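You operate a simulated robot arm through the tools that you are given. There is no shell and no other tool.

The job below is to be done with a simulated robot arm. You get a single attempt, and the scene is never put back.

Task
Oil the red felt at the tin, then fit it in the felt holder.
Fine: swing the yellow-knob lever back over it; leave the old felt on the bench. Where these are worked on the way, their far stop is far enough and under half their travel is too little: yellow-knob lever.

The check looks at the end state, three seconds after you hand in, the way a careful person would. Anything else that was tipped, shoved, dropped, spilled or broken makes it a failure.

Robot
A 7-joint arm with a two-finger gripper, fixed in place. Base frame: the origin is at the foot of the arm, x ahead of it, y to its left, z up; the work surface is at about z = 90. Readings come in cm, degrees, newtons and seconds.
With the tool pointing down near the work surface it reaches from about 34 to 72 cm from the base axis. Its first joint turns from -66.0 to 66.0 degrees. Payload 2.45 kg.
The tool frame sits at the grasp point between the pads (the TCP): z along the fingers, y along the line on which they close. The tips reach 2.6 cm beyond it. The gripper opens to 9.6 cm. The gripper's body begins 6.9 cm behind the TCP.
Orientation is told as [roll, pitch, yaw] about the base's x, y, z axes, in that order, counted from this pose: with the fingers straight down and closing along the base's y, the tool's x points along the base's -x, its y along +y and its z along -z.

Tools
- The arm moves only by the tool arm_command. Its argument "series" is a list of rows, each a list of 3 entries, a list of its own where there are three numbers: the shift along the base's x, y, z in units of 40 mm (1.0 is 40 mm), then the turn, a rotation vector about the base's x, y, z in units of 5 degrees (1.0 is 5 degrees), then the finger opening in cm, from 0 to 9.6. In form: [[[dx, dy, dz], [wx, wy, wz], jaw], ...]. A call has 1 to 20 rows; each row shifts and turns the commanded pose from where the row before left it. A call with a number of a shift or a turn outside -1 to 1 is refused whole. A row lasts 0.2 s, in which the tool goes at most 5 cm and 8.6 degrees; a call with a longer step from one row to the next is refused whole, and so is a gripper value outside its range. A pose out of reach is approached as far as the arm can. The call stops where the force on the tool passes 40 N (or 10 N more than at its start, if that is more) or the arm is blocked; 0.2 s more then pass. The fingers move at their own pace and stop on an object; they squeeze with about 30 N. The grip force told is the motor's: it shows also when the fingers shut on nothing. Time passes only in rows, and 0.2 s behind the last, so rows that do not move let the fingers close. It gives the time, the measured TCP pose, the force on the tool (base axes), the opening and the grip force at its end, in the units of the frame above (readings bear some noise), with the torque about the TCP (base axes, N m) and any sound that the robot's microphone picked up.
- Cameras (640 x 400 px; columns grow to the right, rows downward): "scene" is fixed at [18.74, -39.32, 142.45]; the picture's right is [0.76, -0.65, 0.00], its down [-0.35, -0.41, -0.84] and it looks along [0.55, 0.64, -0.54] (base axes); focal length 236 px, centre (320, 200). "wrist" rides on the gripper at [8.2, 0.3, -9.8] in the tool frame; the picture's right is [-0.04, 1.00, 0.00], its down [-0.73, -0.03, -0.68] and it looks along [-0.68, -0.03, 0.73] (tool axes); focal length 256 px, centre (320, 200). There is no depth. A picture from a camera that has moved, and an enlarged one, comes with that camera's place and axes in the base frame and with its lens. The place of the scene camera against the robot may be out by one fixed shift of up to 2.5 cm in any direction.
- camera(camera): a new picture of that camera. It takes no simulated time.
- inspect(camera, box): a new picture of the part [left, top, right, bottom] of that camera's present view, enlarged. It takes no simulated time.
- job_done(): hands the job in; it is judged then, once.

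Nothing tells you positions but the pictures and the camera data. Unless the task says otherwise, let go and move clear before handing in.

The tools are called after "Request:" as a command line: name --argument value ..., lists and objects as JSON in quotes. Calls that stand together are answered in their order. arm_command: Moves the arm, as the interface text tells. Its arguments: {"type":"object","properties":{"series":{"type":"array","items":{"type":"array"}}},"required":["series"]} The other tools are called the same way: camera (camera) takes a picture; inspect (camera, box) takes an enlarged picture of a part of a camera's view; job_done () hands the job in.

At the start:

```text
time_s: 0.0
tool_pos: [47.37, -4.51, 131.42]
tool_rot: [0.0, 0.1, -0.1]
ft_force: [-1.0, -0.1, 0.5]
ft_torque: [0.02, 0.0, -0.04]
grip_width: 9.58
finger_force: 0.2
```

scene: 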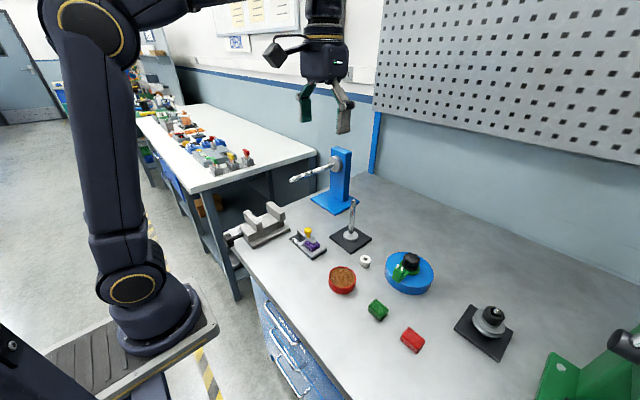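
wrist: 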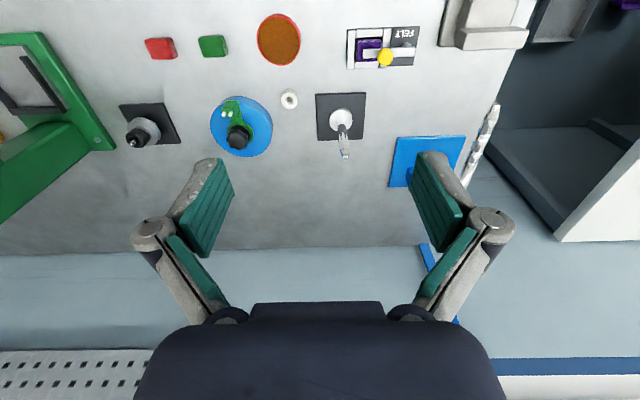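

I see a bench with a red block and a green block (felts), a round tin with a brown/oily top, a felt holder with a purple felt and a yellow-knob lever, and other fixtures. First I'll look closer at all of these.

Request:
inspect --camera "wrist" --box '[330, 10, 450, 85]'

Request:
inspect --camera "wrist" --box '[120, 0, 320, 125]'

Request:
inspect --camera "scene" --box '[270, 210, 370, 272]'

Request:
inspect --camera "scene" --box '[310, 240, 450, 360]'

```text
5.33 times, centred on (390, 48) of wrist
camera zoom: at [39.0, -4.34, 141.2], right [0.04, 1.0, 0.0], down [0.73, -0.03, 0.68], along [0.68, -0.03, -0.73], focal length 1365 px, centre (-53, 1013)
```

zoom: 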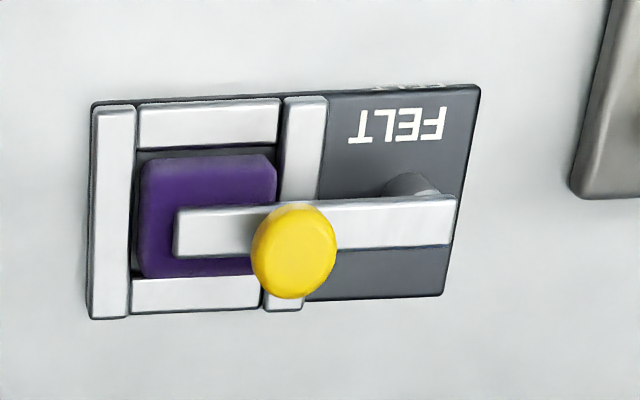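

```text
3.20 times, centred on (220, 62) of wrist
camera zoom: at [39.0, -4.34, 141.2], right [0.04, 1.0, 0.0], down [0.73, -0.03, 0.68], along [0.68, -0.03, -0.73], focal length 819 px, centre (640, 640)
```

zoom: 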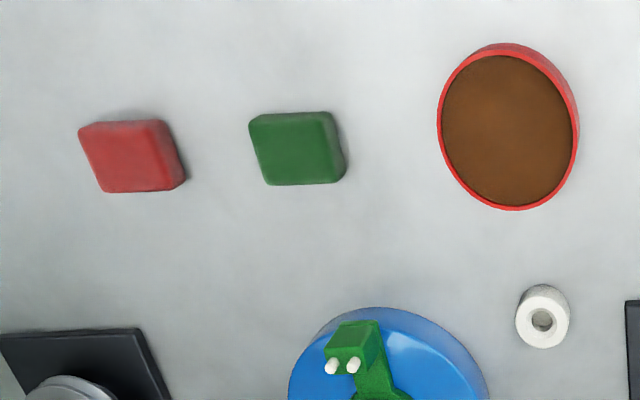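

```text
6.40 times, centred on (320, 241) of scene
camera zoom: at [18.74, -39.32, 142.45], right [0.76, -0.65, 0.0], down [-0.35, -0.41, -0.84], along [0.55, 0.64, -0.54], focal length 1510 px, centre (320, -62)
```

zoom: 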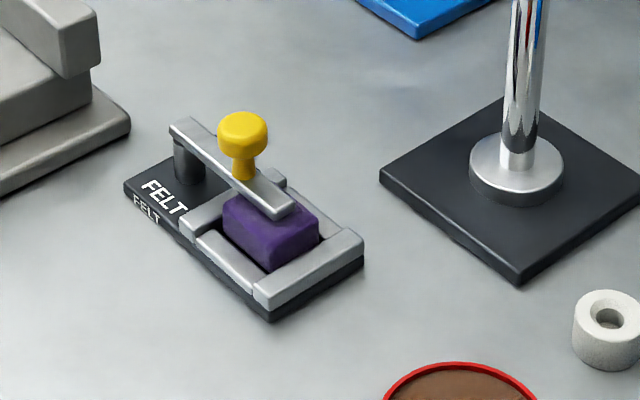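

```text
3.33 times, centred on (380, 300) of scene
camera zoom: at [18.74, -39.32, 142.45], right [0.76, -0.65, 0.0], down [-0.35, -0.41, -0.84], along [0.55, 0.64, -0.54], focal length 786 px, centre (120, -133)
```

zoom: 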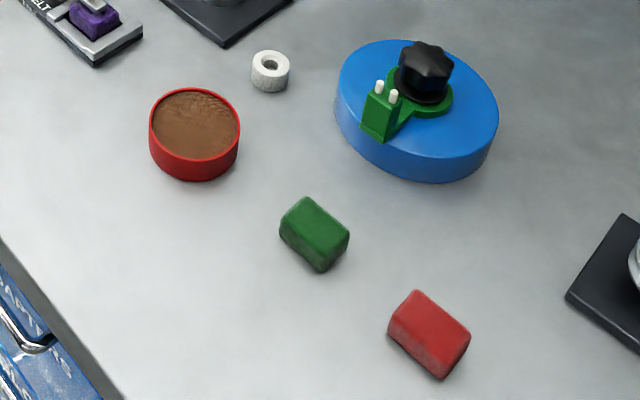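

The holder (purple felt under a lever with a yellow knob) seems to be near x≈50, y≈3; the red felt is near (48.6, -31.6) and the tin near (48, -11.5). I'll move lower over the holder for a close look.

Request:
arm_command --series '[[[-0.17, 0.425, -0.87], [0, 0, 0], 9.6], [[-0.17, 0.425, -0.87], [0, 0, 0], 9.6], [[-0.17, 0.425, -0.87], [0, 0, 0], 9.6], [[-0.17, 0.425, -0.87], [0, 0, 0], 9.6], [[-0.17, 0.425, -0.87], [0, 0, 0], 9.6], [[0, 0, 0], [0, 0, 0], 9.6]]'

Request:
camera --camera "wrist"

Request:
camera --camera "scene"

```text
time_s: 1.4
tool_pos: [43.57, 4.11, 113.77]
tool_rot: [0.0, 0.0, 0.0]
ft_force: [0.3, 0.7, -0.2]
ft_torque: [-0.01, -0.02, 0.05]
grip_width: 9.59
finger_force: 0.0
```

```text
taken
camera wrist: at [35.31, 4.39, 123.61], right [0.04, 1.0, 0.0], down [0.73, -0.03, 0.68], along [0.68, -0.03, -0.73], focal length 256 px, centre (320, 200)
```

wrist: 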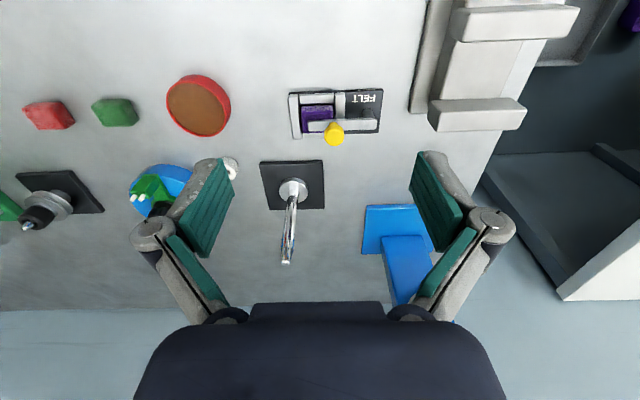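

```text
taken
```

scene: 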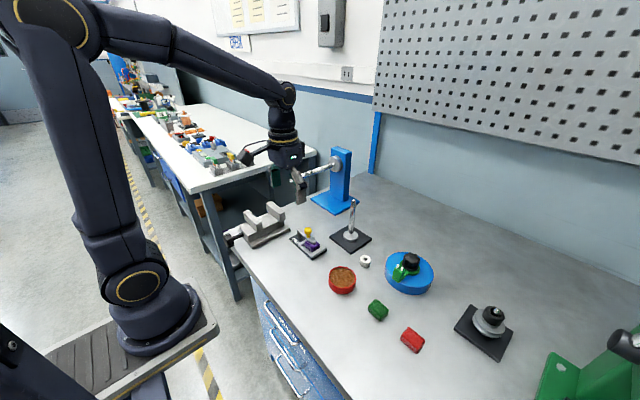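

Request:
inspect --camera "wrist" --box '[280, 80, 392, 150]'

Request:
inspect --camera "wrist" --box '[10, 60, 250, 150]'

Request:
inspect --camera "scene" --box '[285, 215, 333, 265]'

```text
5.71 times, centred on (336, 115) of wrist
camera zoom: at [35.31, 4.39, 123.61], right [0.04, 1.0, 0.0], down [0.73, -0.03, 0.68], along [0.68, -0.03, -0.73], focal length 1463 px, centre (229, 686)
```

zoom: 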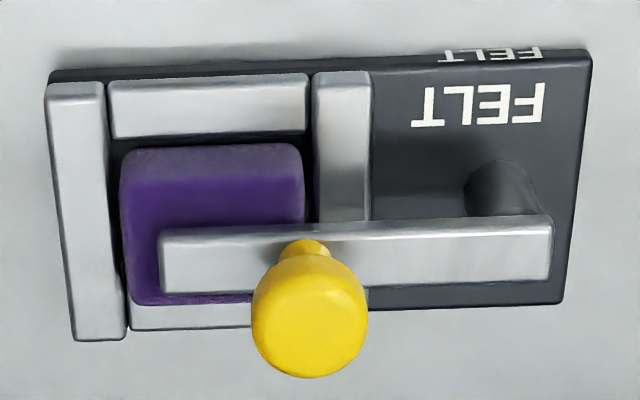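

```text
2.67 times, centred on (130, 105) of wrist
camera zoom: at [35.31, 4.39, 123.61], right [0.04, 1.0, 0.0], down [0.73, -0.03, 0.68], along [0.68, -0.03, -0.73], focal length 683 px, centre (827, 453)
```

zoom: 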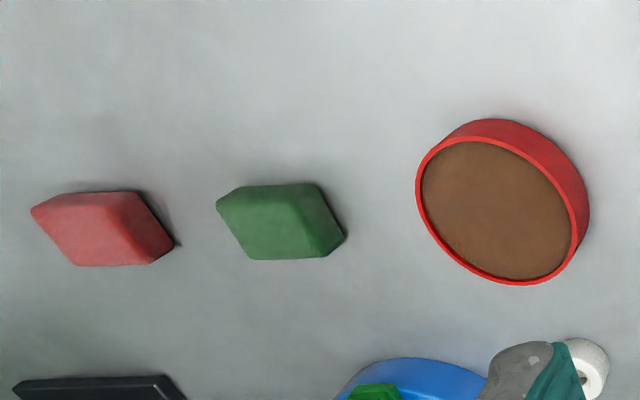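

```text
8.00 times, centred on (309, 240) of scene
camera zoom: at [18.74, -39.32, 142.45], right [0.76, -0.65, 0.0], down [-0.35, -0.41, -0.84], along [0.55, 0.64, -0.54], focal length 1887 px, centre (408, -120)
```

zoom: 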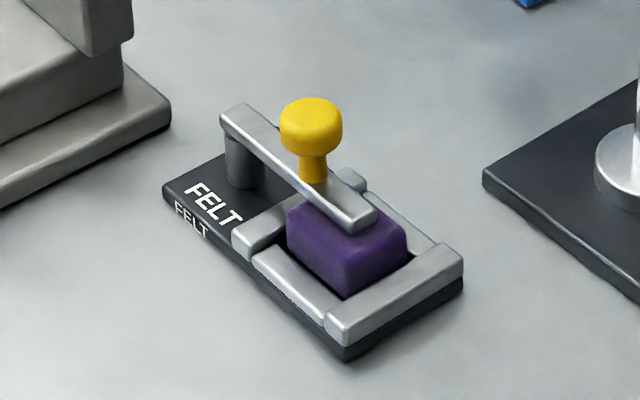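

The holder plate spans roughly x 47–53, y 0–12; its lever turns on a post near (50.2, 9.9), and the knob is near (50.6, 5.4), with its top at z≈96.4. I'll turn the fingers to close along x and go above the knob.

Request:
arm_command --series '[[[0.0976, 0.0174, -0.08], [0, 0, 1], 9.6], [[0.0976, 0.0174, -0.08], [0, 0, 1], 9.6], [[0.0976, 0.0174, -0.08], [0, 0, 1], 9.6], [[0.0976, 0.0174, -0.08], [0, 0, 1], 9.6], [[0.0976, 0.0174, -0.08], [0, 0, 1], 9.6], [[0.0976, 0.0174, -0.08], [0, 0, 1], 9.6], [[0.0976, 0.0174, -0.08], [0, 0, 1], 9.6], [[0.0976, 0.0174, -0.08], [0, 0, 1], 9.6], [[0.0976, 0.0174, -0.08], [0, 0, 1], 9.6], [[0.0976, 0.0174, -0.08], [0, 0, 1], 9.6], [[0.0976, 0.0174, -0.08], [0, 0, 1], 9.6], [[0.0976, 0.0174, -0.08], [0, 0, 1], 9.6], [[0.0976, 0.0174, -0.08], [0, 0, 1], 9.6], [[0.0976, 0.0174, -0.08], [0, 0, 1], 9.6], [[0.0976, 0.0174, -0.08], [0, 0, 1], 9.6], [[0.0976, 0.0174, -0.08], [0, 0, 1], 9.6], [[0.0976, 0.0174, -0.08], [0, 0, 1], 9.6], [[0.0976, 0.0174, -0.08], [0, 0, 1], 9.6], [[0, 0, 0], [0, 0, 0], 9.6]]'

Request:
camera --camera "wrist"

Request:
camera --camera "scene"

```text
time_s: 5.4
tool_pos: [50.84, 5.15, 108.22]
tool_rot: [0.1, 0.0, 90.1]
ft_force: [0.5, 0.4, -0.1]
ft_torque: [0.01, 0.0, 0.01]
grip_width: 9.61
finger_force: 0.0
```

```text
taken
camera wrist: at [50.44, -3.1, 118.05], right [-1.0, 0.04, 0.0], down [0.03, 0.73, 0.68], along [0.03, 0.68, -0.73], focal length 256 px, centre (320, 200)
```

wrist: 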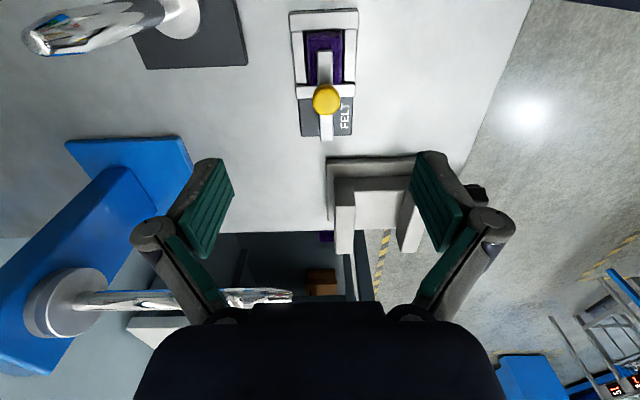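

```text
taken
```

scene: 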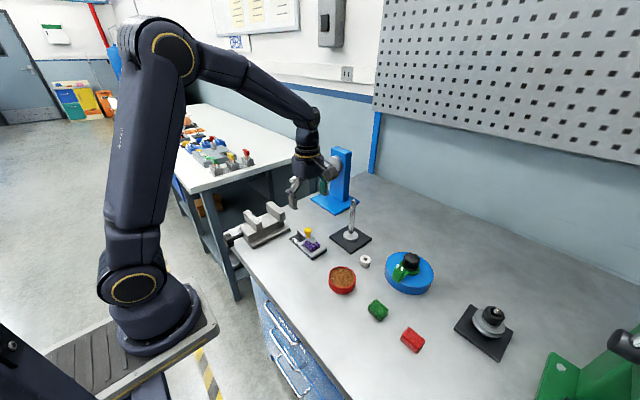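

Request:
inspect --camera "wrist" --box '[265, 5, 385, 150]'

```text
2.76 times, centred on (325, 78) of wrist
camera zoom: at [50.44, -3.1, 118.05], right [-1.0, 0.04, 0.0], down [0.03, 0.73, 0.68], along [0.03, 0.68, -0.73], focal length 706 px, centre (306, 538)
```

zoom: 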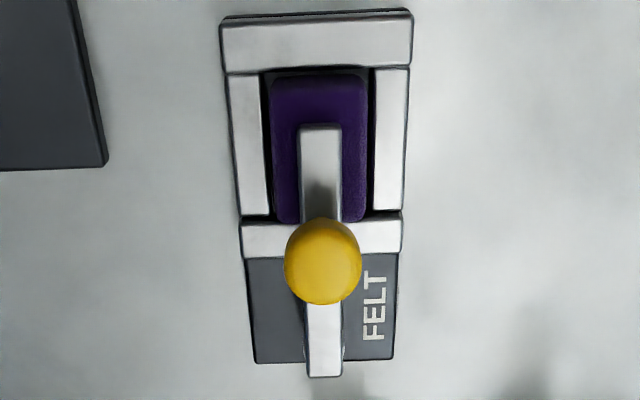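

The knob's cap centre is near (50.45, 5.5), with the felt under the lever at about (50.4, 3.35), 3.1 × 4.1 cm. I'll go down to just over the knob with the fingers narrowed and check alignment.

Request:
arm_command --series '[[[-0.04, 0.035, -0.6], [0, 0, 0], 4.0], [[-0.04, 0.035, -0.6], [0, 0, 0], 4.0], [[0, 0, -0.6], [0, 0, 0], 4.0], [[0, 0, 0], [0, 0, 0], 4.0], [[0, 0, 0], [0, 0, 0], 4.0]]'

Request:
camera --camera "wrist"

Request:
inspect --camera "scene" --box '[270, 180, 366, 265]'

```text
time_s: 6.6
tool_pos: [50.46, 5.43, 101.15]
tool_rot: [0.0, 0.0, 90.1]
ft_force: [0.6, 0.2, 0.5]
ft_torque: [0.01, 0.0, -0.03]
grip_width: 3.99
finger_force: 0.1
```

```text
taken
camera wrist: at [50.08, -2.84, 110.95], right [-1.0, 0.04, 0.0], down [0.03, 0.73, 0.68], along [0.03, 0.68, -0.73], focal length 256 px, centre (320, 200)
```

wrist: 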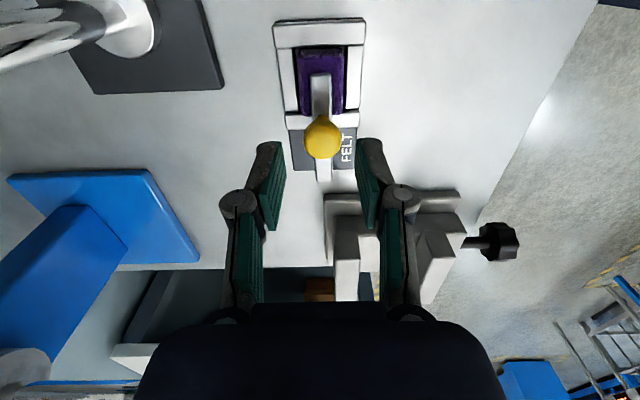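

```text
4.71 times, centred on (318, 222) of scene
camera zoom: at [18.75, -39.32, 142.45], right [0.76, -0.65, 0.0], down [-0.35, -0.41, -0.84], along [0.55, 0.64, -0.54], focal length 1110 px, centre (329, 94)
```

zoom: 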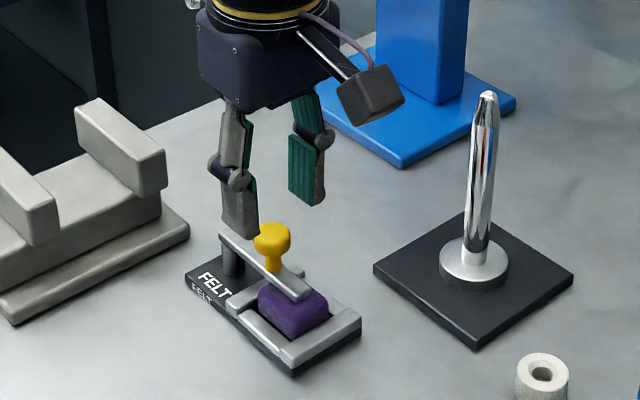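

The knob sits centred between the open fingers. I'll go down around it, narrow the fingers to a loose cage, and check.

Request:
arm_command --series '[[[0, 0, -0.4], [0, 0, 0], 4.0], [[0, 0, -0.3], [0, 0, 0], 4.0], [[0, 0, -0.25], [0, 0, 0], 4.0], [[0, 0, 0], [0, 0, 0], 2.9], [[0, 0, 0], [0, 0, 0], 2.9]]'

Request:
camera --camera "wrist"

Request:
inspect --camera "scene" --box '[270, 200, 350, 270]'

```text
time_s: 7.8
tool_pos: [50.34, 5.48, 97.24]
tool_rot: [0.0, 0.0, 89.9]
ft_force: [-0.3, -0.9, 0.4]
ft_torque: [-0.02, 0.01, 0.03]
grip_width: 2.9
finger_force: 0.1
```

```text
taken
camera wrist: at [50.08, -2.77, 107.06], right [-1.0, 0.04, 0.0], down [0.03, 0.73, 0.68], along [0.03, 0.68, -0.73], focal length 256 px, centre (320, 200)
```

wrist: 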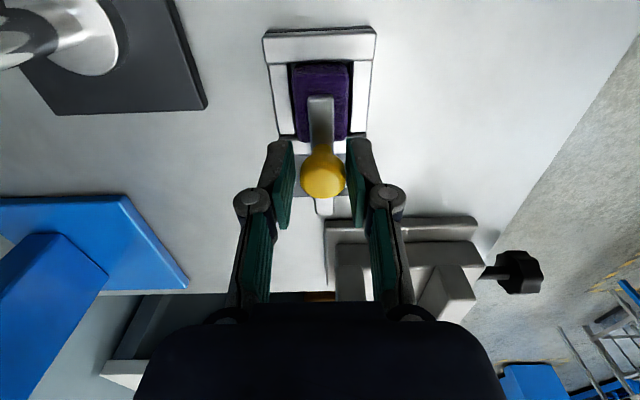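

```text
5.71 times, centred on (310, 235) of scene
camera zoom: at [18.74, -39.32, 142.45], right [0.76, -0.65, 0.0], down [-0.35, -0.41, -0.84], along [0.55, 0.64, -0.54], focal length 1348 px, centre (377, 0)
```

zoom: 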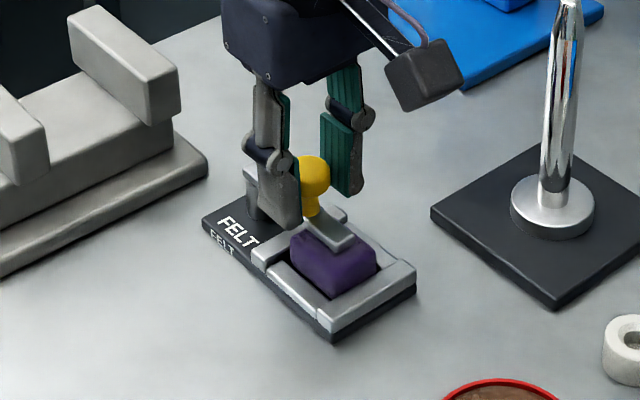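

The knob is caged between the fingers. I'll nudge it gently toward -x to learn which way the lever swings.

Request:
arm_command --series '[[[-0.06, 0, 0], [0, 0, 0], 2.9], [[-0.06, 0, 0], [0, 0, 0], 2.9], [[-0.05, 0, 0], [0, 0, 0], 2.9]]'

Request:
inspect --camera "wrist" --box '[240, 20, 400, 230]'

```text
time_s: 8.6
tool_pos: [49.84, 5.5, 97.11]
tool_rot: [0.1, 0.1, 90.1]
ft_force: [1.5, 0.2, 0.1]
ft_torque: [0.01, 0.01, -0.01]
grip_width: 2.97
finger_force: 0.2
```

```text
1.90 times, centred on (320, 125) of wrist
camera zoom: at [49.44, -2.76, 107.07], right [-1.0, 0.04, 0.0], down [0.03, 0.73, 0.68], along [0.03, 0.68, -0.73], focal length 488 px, centre (320, 343)
```

zoom: 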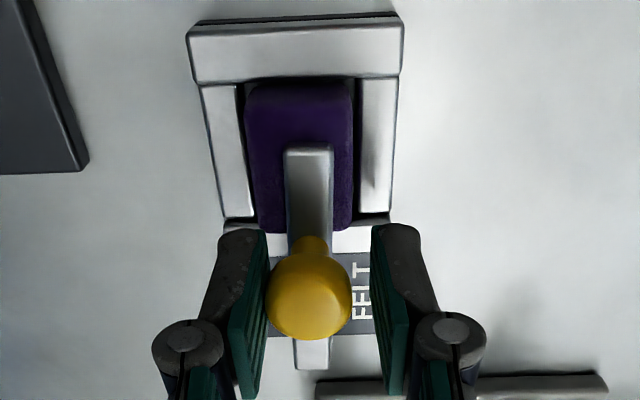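

Request:
arm_command --series '[[[-0.05, 0, 0], [0, 0, 0], 2.9], [[-0.05, 0, 0], [0, 0, 0], 2.9]]'

Request:
inspect --camera "wrist" --box '[240, 20, 400, 230]'

```text
time_s: 9.2
tool_pos: [49.39, 5.51, 97.19]
tool_rot: [0.0, 0.0, 90.2]
ft_force: [0.4, 0.3, 0.6]
ft_torque: [-0.01, -0.04, 0.01]
grip_width: 2.94
finger_force: 0.1
```

```text
1.90 times, centred on (320, 125) of wrist
camera zoom: at [49.03, -2.79, 107.01], right [-1.0, 0.04, 0.0], down [0.03, 0.73, 0.68], along [0.03, 0.68, -0.73], focal length 488 px, centre (320, 343)
```

zoom: 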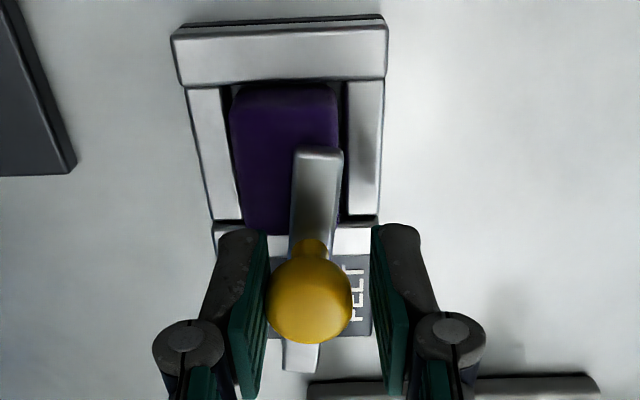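

The lever swings freely toward -x with almost no force. I'll follow its arc about the post while turning the tool with it, first to about 44°.

Request:
arm_command --series '[[[-0.094, 0.025, 0], [0, 0, -1], 2.9], [[-0.0915, 0.033, 0], [0, 0, -1], 2.9], [[-0.088, 0.041, 0], [0, 0, -1], 2.9], [[-0.0845, 0.048, 0], [0, 0, -1], 2.9], [[-0.08, 0.0555, 0], [0, 0, -1], 2.9], [[-0.075, 0.062, 0], [0, 0, -1], 2.9], [[-0.069, 0.0685, 0], [0, 0, -1], 2.9]]'

Request:
inspect --camera "wrist" --box '[200, 20, 440, 230]'

```text
time_s: 10.8
tool_pos: [47.04, 6.79, 97.3]
tool_rot: [0.0, -0.1, 54.9]
ft_force: [0.2, 0.1, 0.8]
ft_torque: [0.0, -0.01, -0.02]
grip_width: 2.96
finger_force: 0.5
```

```text
1.90 times, centred on (320, 125) of wrist
camera zoom: at [42.06, 0.25, 107.11], right [-0.79, 0.61, 0.0], down [0.45, 0.58, 0.68], along [0.41, 0.54, -0.73], focal length 488 px, centre (320, 343)
```

zoom: 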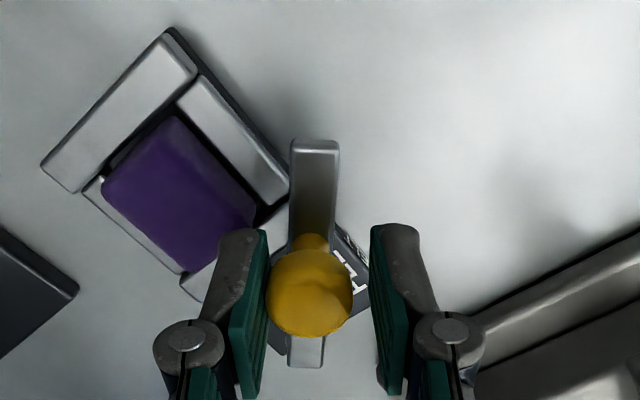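

Request:
arm_command --series '[[[-0.063, 0.074, 0], [0, 0, -1], 2.9], [[-0.056, 0.0795, 0], [0, 0, -1], 2.9], [[-0.049, 0.084, 0], [0, 0, -1], 2.9], [[-0.0415, 0.088, 0], [0, 0, -1], 2.9], [[-0.034, 0.091, 0], [0, 0, -1], 2.9]]'

Request:
arm_command --series '[[[-0.026, 0.094, 0], [0, 0, -1], 2.9], [[-0.017, 0.0955, 0], [0, 0, -1], 2.9], [[-0.009, 0.097, 0], [0, 0, -1], 2.9]]'

Request:
inspect --camera "wrist" --box '[200, 20, 440, 230]'

Request:
inspect --camera "scene" --box '[260, 190, 350, 270]'

```text
time_s: 12.0
tool_pos: [46.12, 8.41, 97.13]
tool_rot: [0.1, 0.0, 29.9]
ft_force: [-0.2, 0.3, 0.5]
ft_torque: [0.02, -0.01, 0.03]
grip_width: 2.93
finger_force: 0.2
```

```text
time_s: 12.8
tool_pos: [45.91, 9.62, 97.22]
tool_rot: [-0.1, -0.1, 15.1]
ft_force: [-0.8, -0.1, 0.3]
ft_torque: [0.0, -0.02, 0.02]
grip_width: 2.91
finger_force: 0.0
```

```text
1.90 times, centred on (320, 125) of wrist
camera zoom: at [37.89, 7.74, 107.09], right [-0.22, 0.98, 0.0], down [0.72, 0.16, 0.68], along [0.66, 0.15, -0.73], focal length 488 px, centre (320, 343)
```

zoom: 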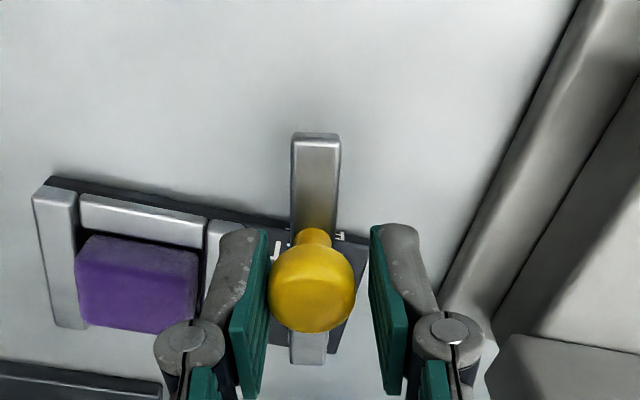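

```text
5.00 times, centred on (305, 230) of scene
camera zoom: at [18.74, -39.32, 142.45], right [0.76, -0.65, 0.0], down [-0.35, -0.41, -0.84], along [0.55, 0.64, -0.54], focal length 1179 px, centre (395, 50)
```

zoom: 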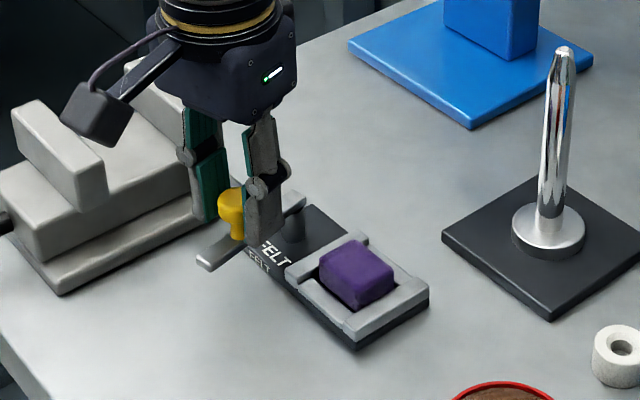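

Request:
arm_command --series '[[[0, 0.097, 0], [0, 0, -1], 2.9], [[0.008, 0.097, 0], [0, 0, -1], 2.9]]'

Request:
arm_command --series '[[[0.0165, 0.096, 0], [0, 0, -1], 2.9]]'

Request:
inspect --camera "wrist" --box '[200, 20, 440, 230]'

Request:
inspect --camera "scene" --box '[250, 190, 340, 270]'

```text
time_s: 13.4
tool_pos: [46.02, 10.11, 97.15]
tool_rot: [-0.1, -0.1, 4.8]
ft_force: [5.1, -14.3, -2.5]
ft_torque: [-0.13, -0.07, 0.11]
grip_width: 3.82
finger_force: 7.3
```

```text
time_s: 13.8
tool_pos: [46.04, 10.46, 97.26]
tool_rot: [-0.1, -0.1, 0.0]
ft_force: [7.1, -24.5, -3.6]
ft_torque: [-0.24, -0.14, 0.27]
grip_width: 4.48
finger_force: 11.2
```

```text
1.90 times, centred on (320, 125) of wrist
camera zoom: at [37.89, 10.77, 107.02], right [0.04, 1.0, 0.0], down [0.73, -0.03, 0.68], along [0.68, -0.03, -0.73], focal length 488 px, centre (320, 343)
```

zoom: 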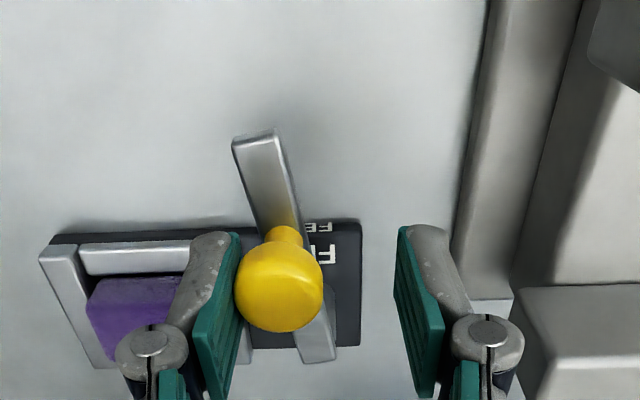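

```text
5.00 times, centred on (295, 230) of scene
camera zoom: at [18.77, -39.39, 142.43], right [0.76, -0.65, 0.0], down [-0.35, -0.41, -0.84], along [0.55, 0.64, -0.54], focal length 1179 px, centre (445, 50)
```

zoom: 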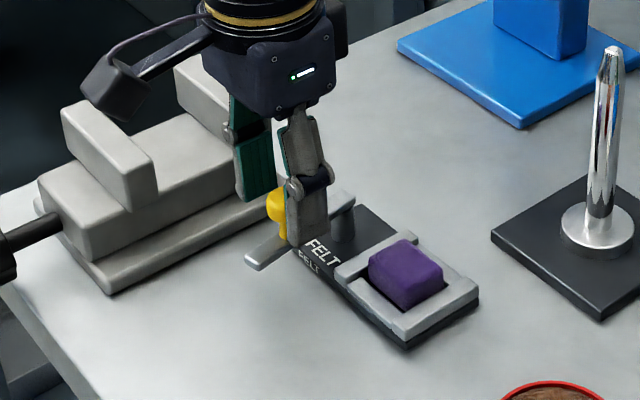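

The lever has reached its far stop, so I overran slightly. I'll back off, open, and lift clear.

Request:
arm_command --series '[[[0, -0.12, 0], [0, 0, 0], 4.4], [[0, -0.12, 0], [0, 0, 0], 4.4], [[0, 0, 0], [0, 0, 0], 4.4], [[0, 0, 0.3], [0, 0, 0], 4.4], [[0, 0, 0.8], [0, 0, 0], 4.4], [[0, 0, 1], [0, 0, 0], 6], [[-0.2, -0.4, 0.6], [0, 0, 0], 6], [[-0.2, -0.6, 0], [0, 0, 0], 6], [[0, -0.6, 0], [0, 0, 0], 6], [[0, 0, 0], [0, 0, 0], 6]]'

Request:
camera --camera "wrist"

Request:
camera --camera "scene"

```text
time_s: 16.0
tool_pos: [44.34, 3.3, 107.97]
tool_rot: [0.1, 0.0, 0.0]
ft_force: [0.1, -0.4, 0.2]
ft_torque: [-0.03, -0.01, -0.02]
grip_width: 6.01
finger_force: 0.1
```

```text
taken
camera wrist: at [36.18, 3.57, 117.84], right [0.04, 1.0, 0.0], down [0.73, -0.03, 0.68], along [0.68, -0.03, -0.73], focal length 256 px, centre (320, 200)
```

wrist: 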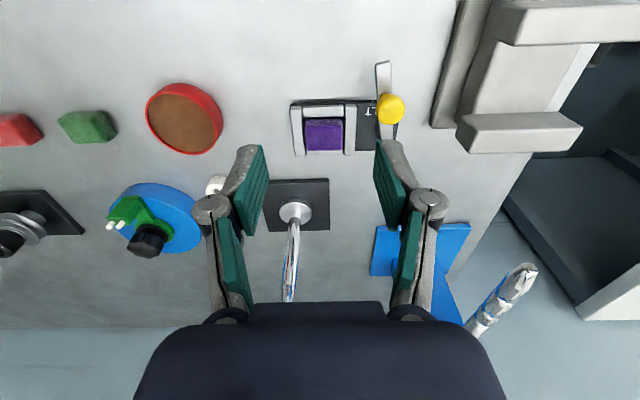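

```text
taken
```

scene: 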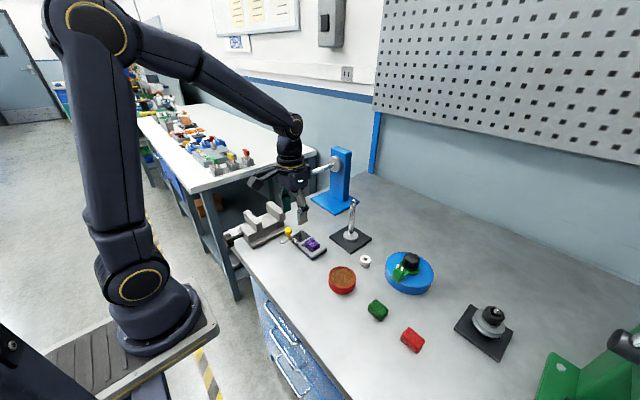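

Request:
inspect --camera "wrist" --box '[270, 50, 430, 170]'

Request:
inspect --camera "scene" --box '[275, 215, 339, 265]'

```text
3.33 times, centred on (350, 110) of wrist
camera zoom: at [36.18, 3.57, 117.84], right [0.04, 1.0, 0.0], down [0.73, -0.03, 0.68], along [0.68, -0.03, -0.73], focal length 853 px, centre (220, 500)
```

zoom: 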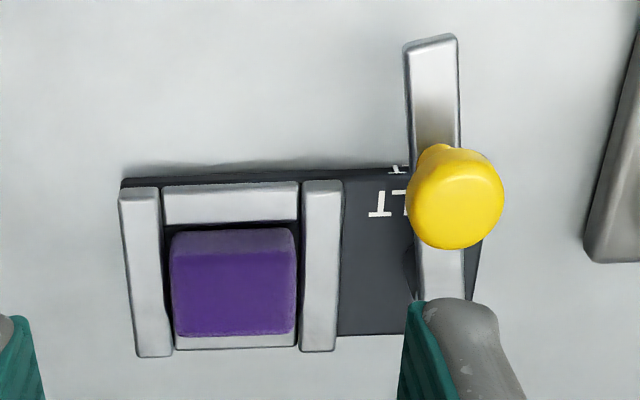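

```text
8.00 times, centred on (307, 240) of scene
camera zoom: at [18.74, -39.32, 142.45], right [0.76, -0.65, 0.0], down [-0.35, -0.41, -0.84], along [0.55, 0.64, -0.54], focal length 1887 px, centre (424, -120)
```

zoom: 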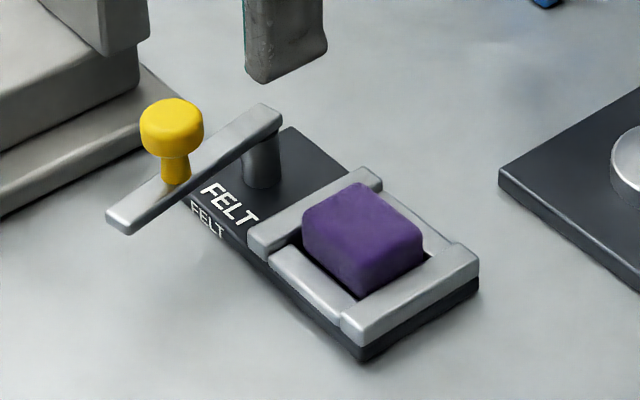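

Request:
inspect --camera "scene" --box '[300, 232, 324, 264]'

Request:
inspect --camera "wrist" --box '[290, 95, 355, 160]'

```text
12.50 times, centred on (312, 248) of scene
camera zoom: at [18.74, -39.32, 142.45], right [0.76, -0.65, 0.0], down [-0.35, -0.41, -0.84], along [0.55, 0.64, -0.54], focal length 2948 px, centre (420, -400)
```

zoom: 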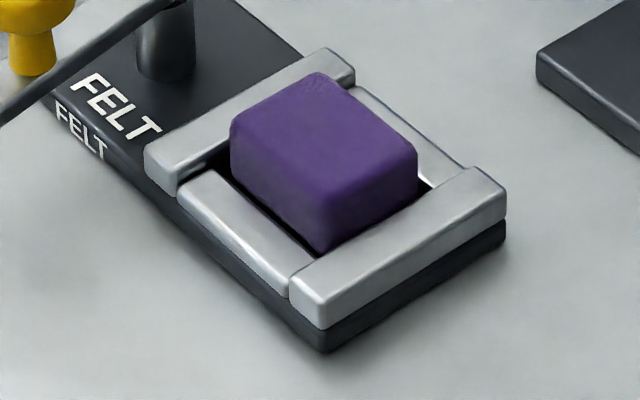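

```text
6.15 times, centred on (322, 128) of wrist
camera zoom: at [36.18, 3.57, 117.84], right [0.04, 1.0, 0.0], down [0.73, -0.03, 0.68], along [0.68, -0.03, -0.73], focal length 1575 px, centre (305, 646)
```

zoom: 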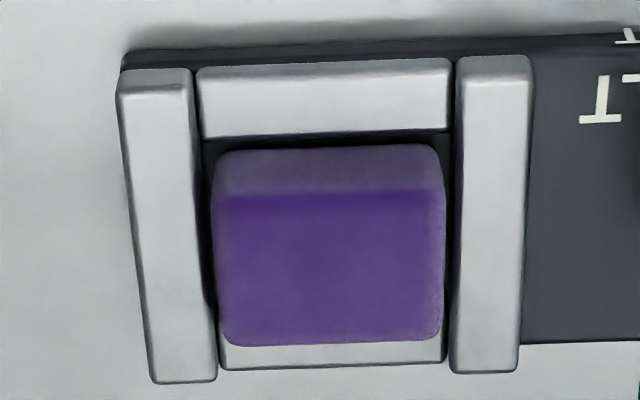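

The lever is open at its stop and the holder did not move. The old felt sits at about (50.3, 3.36), top z≈93, rails at z≈91.4. I'll go over it with the fingers closing along y.

Request:
arm_command --series '[[[0.75, 0.01, -0.4], [0, 0, 0], 6.0], [[0.74, 0.01, -0.6], [0, 0, 0], 6.0], [[0, 0, -0.8], [0, 0, 0], 6.0], [[0, 0, -0.7], [0, 0, 0], 6.0], [[0, 0, 0], [0, 0, 0], 6.0]]'

Request:
camera --camera "wrist"

Request:
inspect --camera "scene" --box '[275, 200, 339, 265]'

```text
time_s: 17.2
tool_pos: [50.38, 3.37, 98.09]
tool_rot: [0.0, 0.0, 0.1]
ft_force: [0.5, -0.7, 0.1]
ft_torque: [-0.01, 0.04, 0.01]
grip_width: 6.04
finger_force: 0.1
```

```text
taken
camera wrist: at [42.18, 3.67, 107.95], right [0.04, 1.0, 0.0], down [0.73, -0.03, 0.68], along [0.68, -0.03, -0.73], focal length 256 px, centre (320, 200)
```

wrist: 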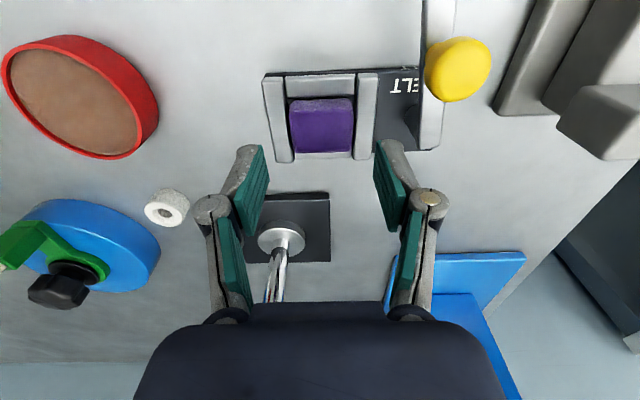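

```text
6.15 times, centred on (307, 232) of scene
camera zoom: at [18.75, -39.32, 142.45], right [0.76, -0.65, 0.0], down [-0.35, -0.41, -0.84], along [0.55, 0.64, -0.54], focal length 1452 px, centre (400, 0)
```

zoom: 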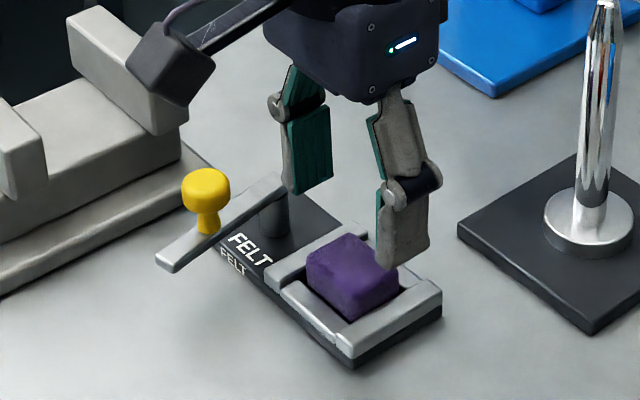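

Request:
arm_command --series '[[[0, 0, -0.4], [0, 0, 0], 6.0], [[0, 0, -0.3], [0, 0, 0], 6.0], [[0, 0, -0.15], [0, 0, 0], 6.0], [[0, 0, 0], [0, 0, 0], 6.0]]'

Request:
inspect --camera "wrist" --box '[220, 80, 460, 260]'

Request:
inspect --camera "scene" --box '[290, 215, 338, 265]'

```text
time_s: 18.2
tool_pos: [50.3, 3.47, 94.64]
tool_rot: [-0.1, -0.1, -0.1]
ft_force: [-0.3, 0.1, 0.2]
ft_torque: [-0.01, -0.02, -0.01]
grip_width: 5.99
finger_force: 0.0
```

```text
2.22 times, centred on (340, 170) of wrist
camera zoom: at [42.12, 3.73, 104.42], right [0.04, 1.0, 0.0], down [0.73, -0.03, 0.68], along [0.68, -0.03, -0.73], focal length 569 px, centre (276, 267)
```

zoom: 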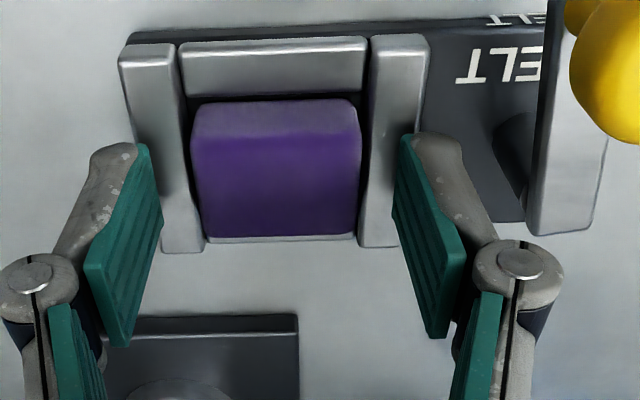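

```text
8.00 times, centred on (314, 240) of scene
camera zoom: at [18.75, -39.32, 142.45], right [0.76, -0.65, 0.0], down [-0.35, -0.41, -0.84], along [0.55, 0.64, -0.54], focal length 1887 px, centre (368, -120)
```

zoom: 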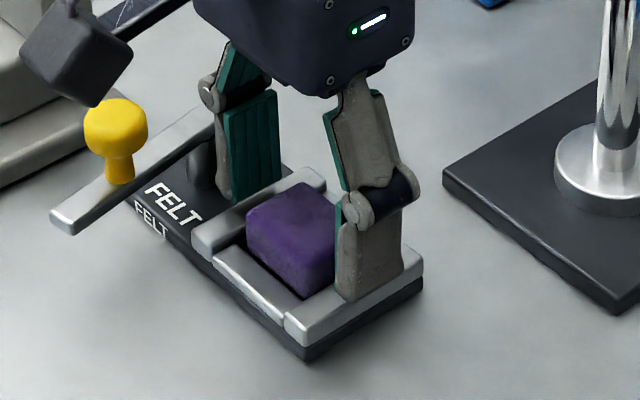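

Fingers straddle the old felt with no contact on the rails. I'll close on it.

Request:
arm_command --series '[[[0, 0, 0], [0, 0, 0], 4.8], [[0, 0, 0], [0, 0, 0], 3.6], [[0, 0, 0], [0, 0, 0], 3.2], [[0, 0, 0], [0, 0, 0], 3.2]]'

Request:
inspect --camera "wrist" --box '[220, 80, 460, 260]'

```text
time_s: 19.2
tool_pos: [50.26, 3.51, 94.67]
tool_rot: [0.1, 0.0, 0.0]
ft_force: [0.5, -0.7, 0.8]
ft_torque: [0.02, -0.02, -0.01]
grip_width: 3.96
finger_force: 30.5
```

```text
2.22 times, centred on (340, 170) of wrist
camera zoom: at [42.13, 3.73, 104.45], right [0.04, 1.0, 0.0], down [0.73, -0.03, 0.68], along [0.68, -0.03, -0.73], focal length 569 px, centre (276, 267)
```

zoom: 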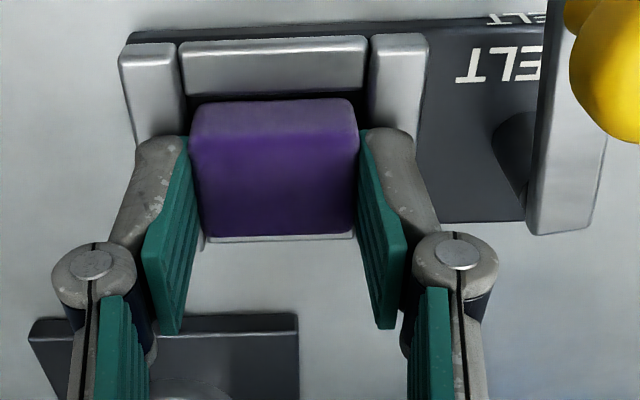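

The grip on the old felt is good at 3.96 cm. I'll lift it straight out and carry it to a free spot on the bench near (41.5, -2).

Request:
arm_command --series '[[[0, 0, 0.15], [0, 0, 0], 3.2], [[0, 0, 0.25], [0, 0, 0], 3.2], [[0, 0, 0.5], [0, 0, 0], 3.2], [[0, 0, 0.5], [0, 0, 0], 3.2], [[0, 0, 0], [0, 0, 0], 3.2]]'

Request:
inspect --camera "wrist" --box '[220, 80, 460, 260]'

Request:
inspect --camera "scene" --box '[275, 200, 339, 265]'

```text
time_s: 20.4
tool_pos: [50.3, 3.39, 100.35]
tool_rot: [0.1, 0.0, 0.0]
ft_force: [0.6, -0.1, 0.2]
ft_torque: [0.02, 0.04, 0.01]
grip_width: 3.98
finger_force: 30.0
```

```text
2.22 times, centred on (340, 170) of wrist
camera zoom: at [42.18, 3.7, 110.12], right [0.04, 1.0, 0.0], down [0.73, -0.03, 0.68], along [0.68, -0.03, -0.73], focal length 569 px, centre (276, 267)
```

zoom: 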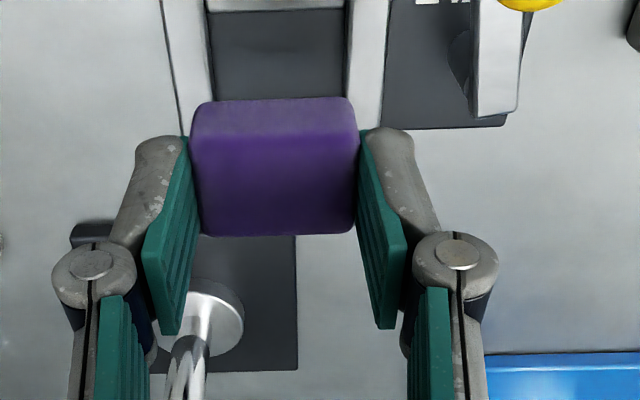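

```text
6.15 times, centred on (307, 232) of scene
camera zoom: at [18.74, -39.32, 142.45], right [0.76, -0.65, 0.0], down [-0.35, -0.41, -0.84], along [0.55, 0.64, -0.54], focal length 1452 px, centre (400, 0)
```

zoom: 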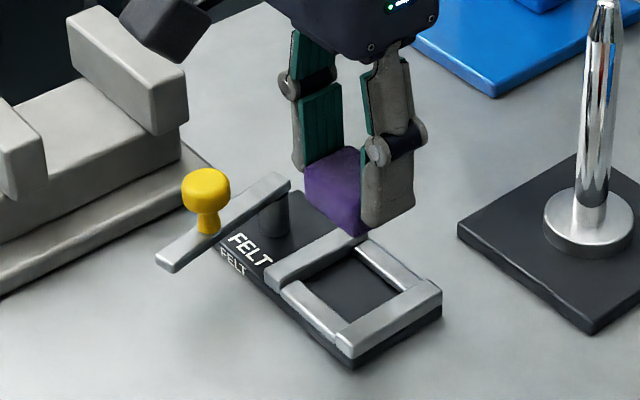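

Request:
arm_command --series '[[[-0.55, -0.34, 0], [0, 0, 0], 3.2], [[-0.55, -0.34, 0], [0, 0, 0], 3.2], [[-0.55, -0.34, 0], [0, 0, 0], 3.2], [[-0.55, -0.34, 0], [0, 0, 0], 3.2], [[0, 0, -0.5], [0, 0, 0], 3.2], [[0, 0, -0.5], [0, 0, 0], 3.2], [[0, 0, -0.3], [0, 0, 0], 3.2], [[0, 0, 0], [0, 0, 0], 3.2]]'

Request:
camera --camera "wrist"

Request:
inspect --camera "scene" --box '[255, 200, 375, 300]'

```text
time_s: 22.2
tool_pos: [41.55, -2.08, 95.06]
tool_rot: [0.0, -0.1, 0.0]
ft_force: [0.2, -0.1, 0.6]
ft_torque: [0.0, 0.02, 0.02]
grip_width: 3.96
finger_force: 30.1
```

```text
taken
camera wrist: at [33.32, -1.79, 104.94], right [0.04, 1.0, 0.0], down [0.73, -0.03, 0.68], along [0.68, -0.03, -0.73], focal length 256 px, centre (320, 200)
```

wrist: 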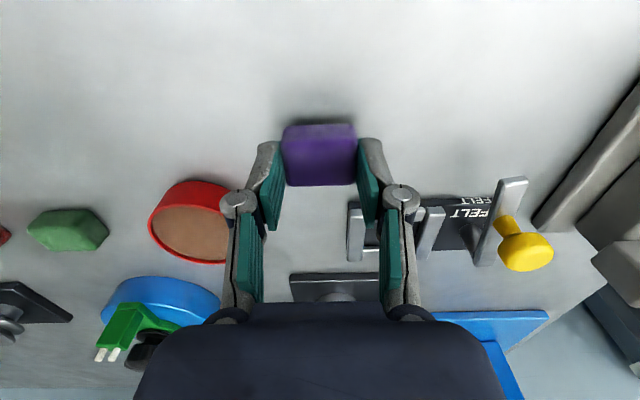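

```text
4.00 times, centred on (315, 250) of scene
camera zoom: at [18.75, -39.32, 142.45], right [0.76, -0.65, 0.0], down [-0.35, -0.41, -0.84], along [0.55, 0.64, -0.54], focal length 944 px, centre (340, 0)
```

zoom: 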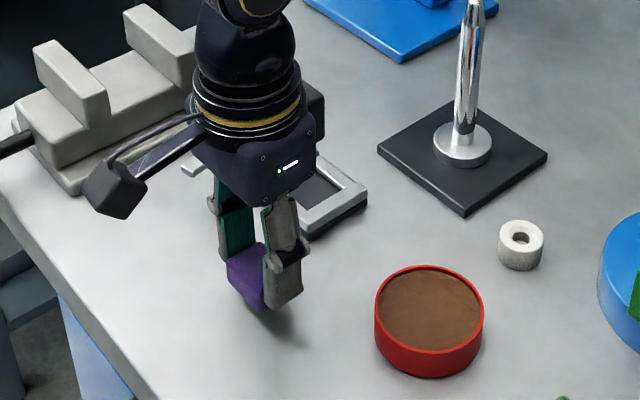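

Request:
arm_command --series '[[[0, 0, -0.1], [0, 0, 0], 3.2], [[0, 0, -0.05], [0, 0, 0], 3.2], [[0, 0, -0.05], [0, 0, 0], 3.2], [[0, 0, 0], [0, 0, 0], 3.2]]'

Request:
inspect --camera "scene" --box '[295, 245, 343, 285]'

```text
time_s: 23.2
tool_pos: [41.54, -1.96, 94.19]
tool_rot: [0.0, 0.0, 0.0]
ft_force: [-0.4, -0.5, -0.1]
ft_torque: [0.0, 0.03, 0.01]
grip_width: 3.95
finger_force: 30.3
```

```text
10.00 times, centred on (319, 265) of scene
camera zoom: at [18.75, -39.32, 142.45], right [0.76, -0.65, 0.0], down [-0.35, -0.41, -0.84], along [0.55, 0.64, -0.54], focal length 2359 px, centre (330, -450)
```

zoom: 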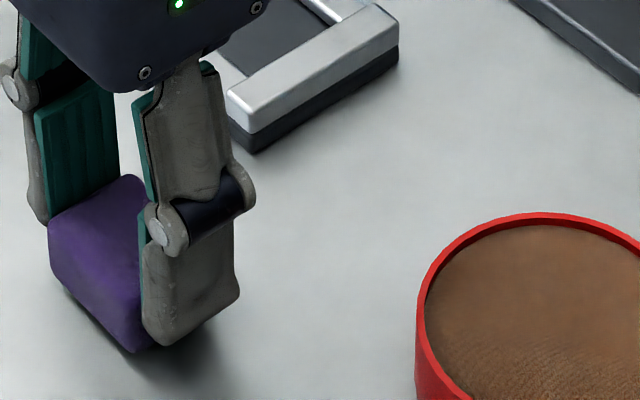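

Request:
arm_command --series '[[[0, 0, -0.04], [0, 0, 0], 3.2], [[0, 0, -0.04], [0, 0, 0], 3.2], [[0, 0, 0], [0, 0, 0], 3.2]]'

Request:
inspect --camera "scene" --box '[295, 245, 343, 285]'

```text
time_s: 24.0
tool_pos: [41.64, -2.08, 93.89]
tool_rot: [-0.1, -0.1, 0.0]
ft_force: [-0.9, 0.1, -1.0]
ft_torque: [-0.01, -0.01, 0.03]
grip_width: 3.94
finger_force: 30.1
```

```text
10.00 times, centred on (319, 265) of scene
camera zoom: at [18.75, -39.32, 142.45], right [0.76, -0.65, 0.0], down [-0.35, -0.41, -0.84], along [0.55, 0.64, -0.54], focal length 2359 px, centre (330, -450)
```

zoom: 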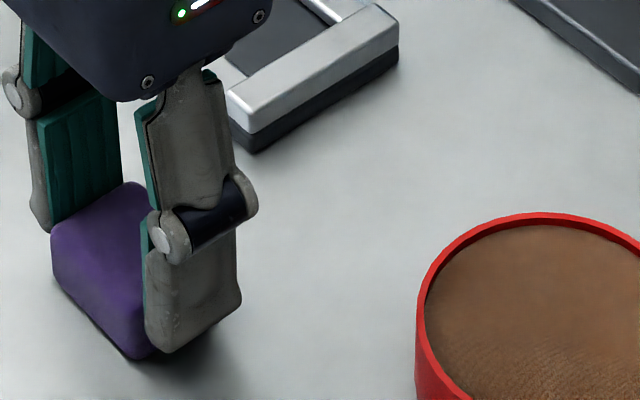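

Request:
arm_command --series '[[[0, 0, -0.03], [0, 0, 0], 3.2], [[0, 0, -0.03], [0, 0, 0], 3.2]]'

Request:
inspect --camera "scene" --box '[295, 255, 325, 285]'

```text
time_s: 24.6
tool_pos: [41.57, -2.04, 93.75]
tool_rot: [0.0, -0.1, 0.1]
ft_force: [-3.6, 0.8, 21.7]
ft_torque: [0.07, 0.19, -0.04]
grip_width: 3.96
finger_force: 30.1
```

```text
13.33 times, centred on (310, 270) of scene
camera zoom: at [18.71, -39.31, 142.46], right [0.76, -0.65, 0.0], down [-0.35, -0.41, -0.84], along [0.55, 0.64, -0.54], focal length 3145 px, centre (453, -733)
```

zoom: 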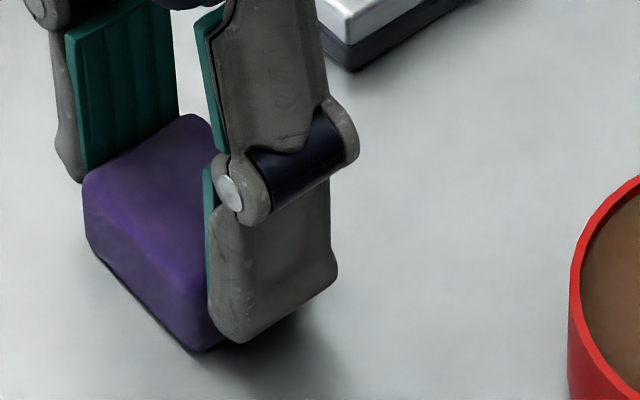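

The old felt is down on the bench. I'll ease off, open, and lift away.

Request:
arm_command --series '[[[0, 0, 0.03], [0, 0, 0], 3.2], [[0, 0, 0], [0, 0, 0], 4.4], [[0, 0, 0], [0, 0, 0], 5.6], [[0, 0, 0], [0, 0, 0], 6.4], [[0, 0, 0], [0, 0, 0], 6.4]]'

Request:
arm_command --series '[[[0, 0, 0.5], [0, 0, 0], 6.4], [[0, 0, 1], [0, 0, 0], 6.4], [[0, 0, 1], [0, 0, 0], 6.4], [[0, 0, 1], [0, 0, 0], 6.4], [[0, 0, 1], [0, 0, 0], 6.4]]'

Request:
camera --camera "wrist"

Request:
camera --camera "scene"

```text
time_s: 25.8
tool_pos: [41.55, -2.02, 93.83]
tool_rot: [0.0, 0.0, 0.1]
ft_force: [-0.1, -0.6, -0.7]
ft_torque: [0.02, -0.01, 0.0]
grip_width: 6.39
finger_force: 0.1
```

```text
time_s: 27.0
tool_pos: [41.44, -1.9, 111.84]
tool_rot: [0.1, 0.1, -0.1]
ft_force: [-0.8, 0.0, 0.6]
ft_torque: [-0.01, 0.0, 0.0]
grip_width: 6.41
finger_force: 0.1
```

```text
taken
camera wrist: at [33.31, -1.56, 121.71], right [0.04, 1.0, 0.0], down [0.73, -0.03, 0.68], along [0.68, -0.03, -0.73], focal length 256 px, centre (320, 200)
```

wrist: 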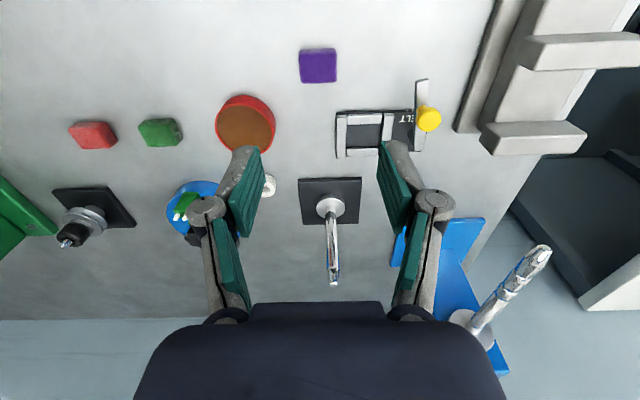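

```text
taken
```

scene: 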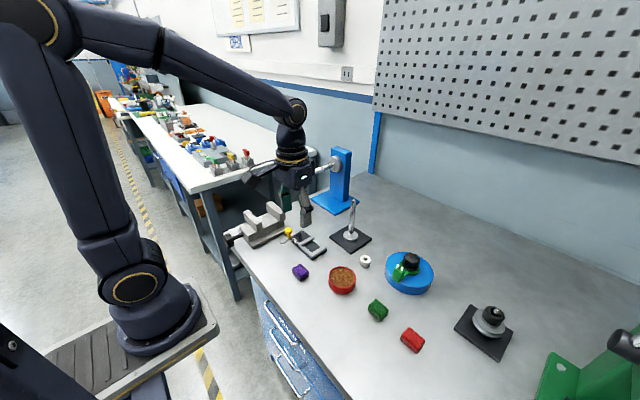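

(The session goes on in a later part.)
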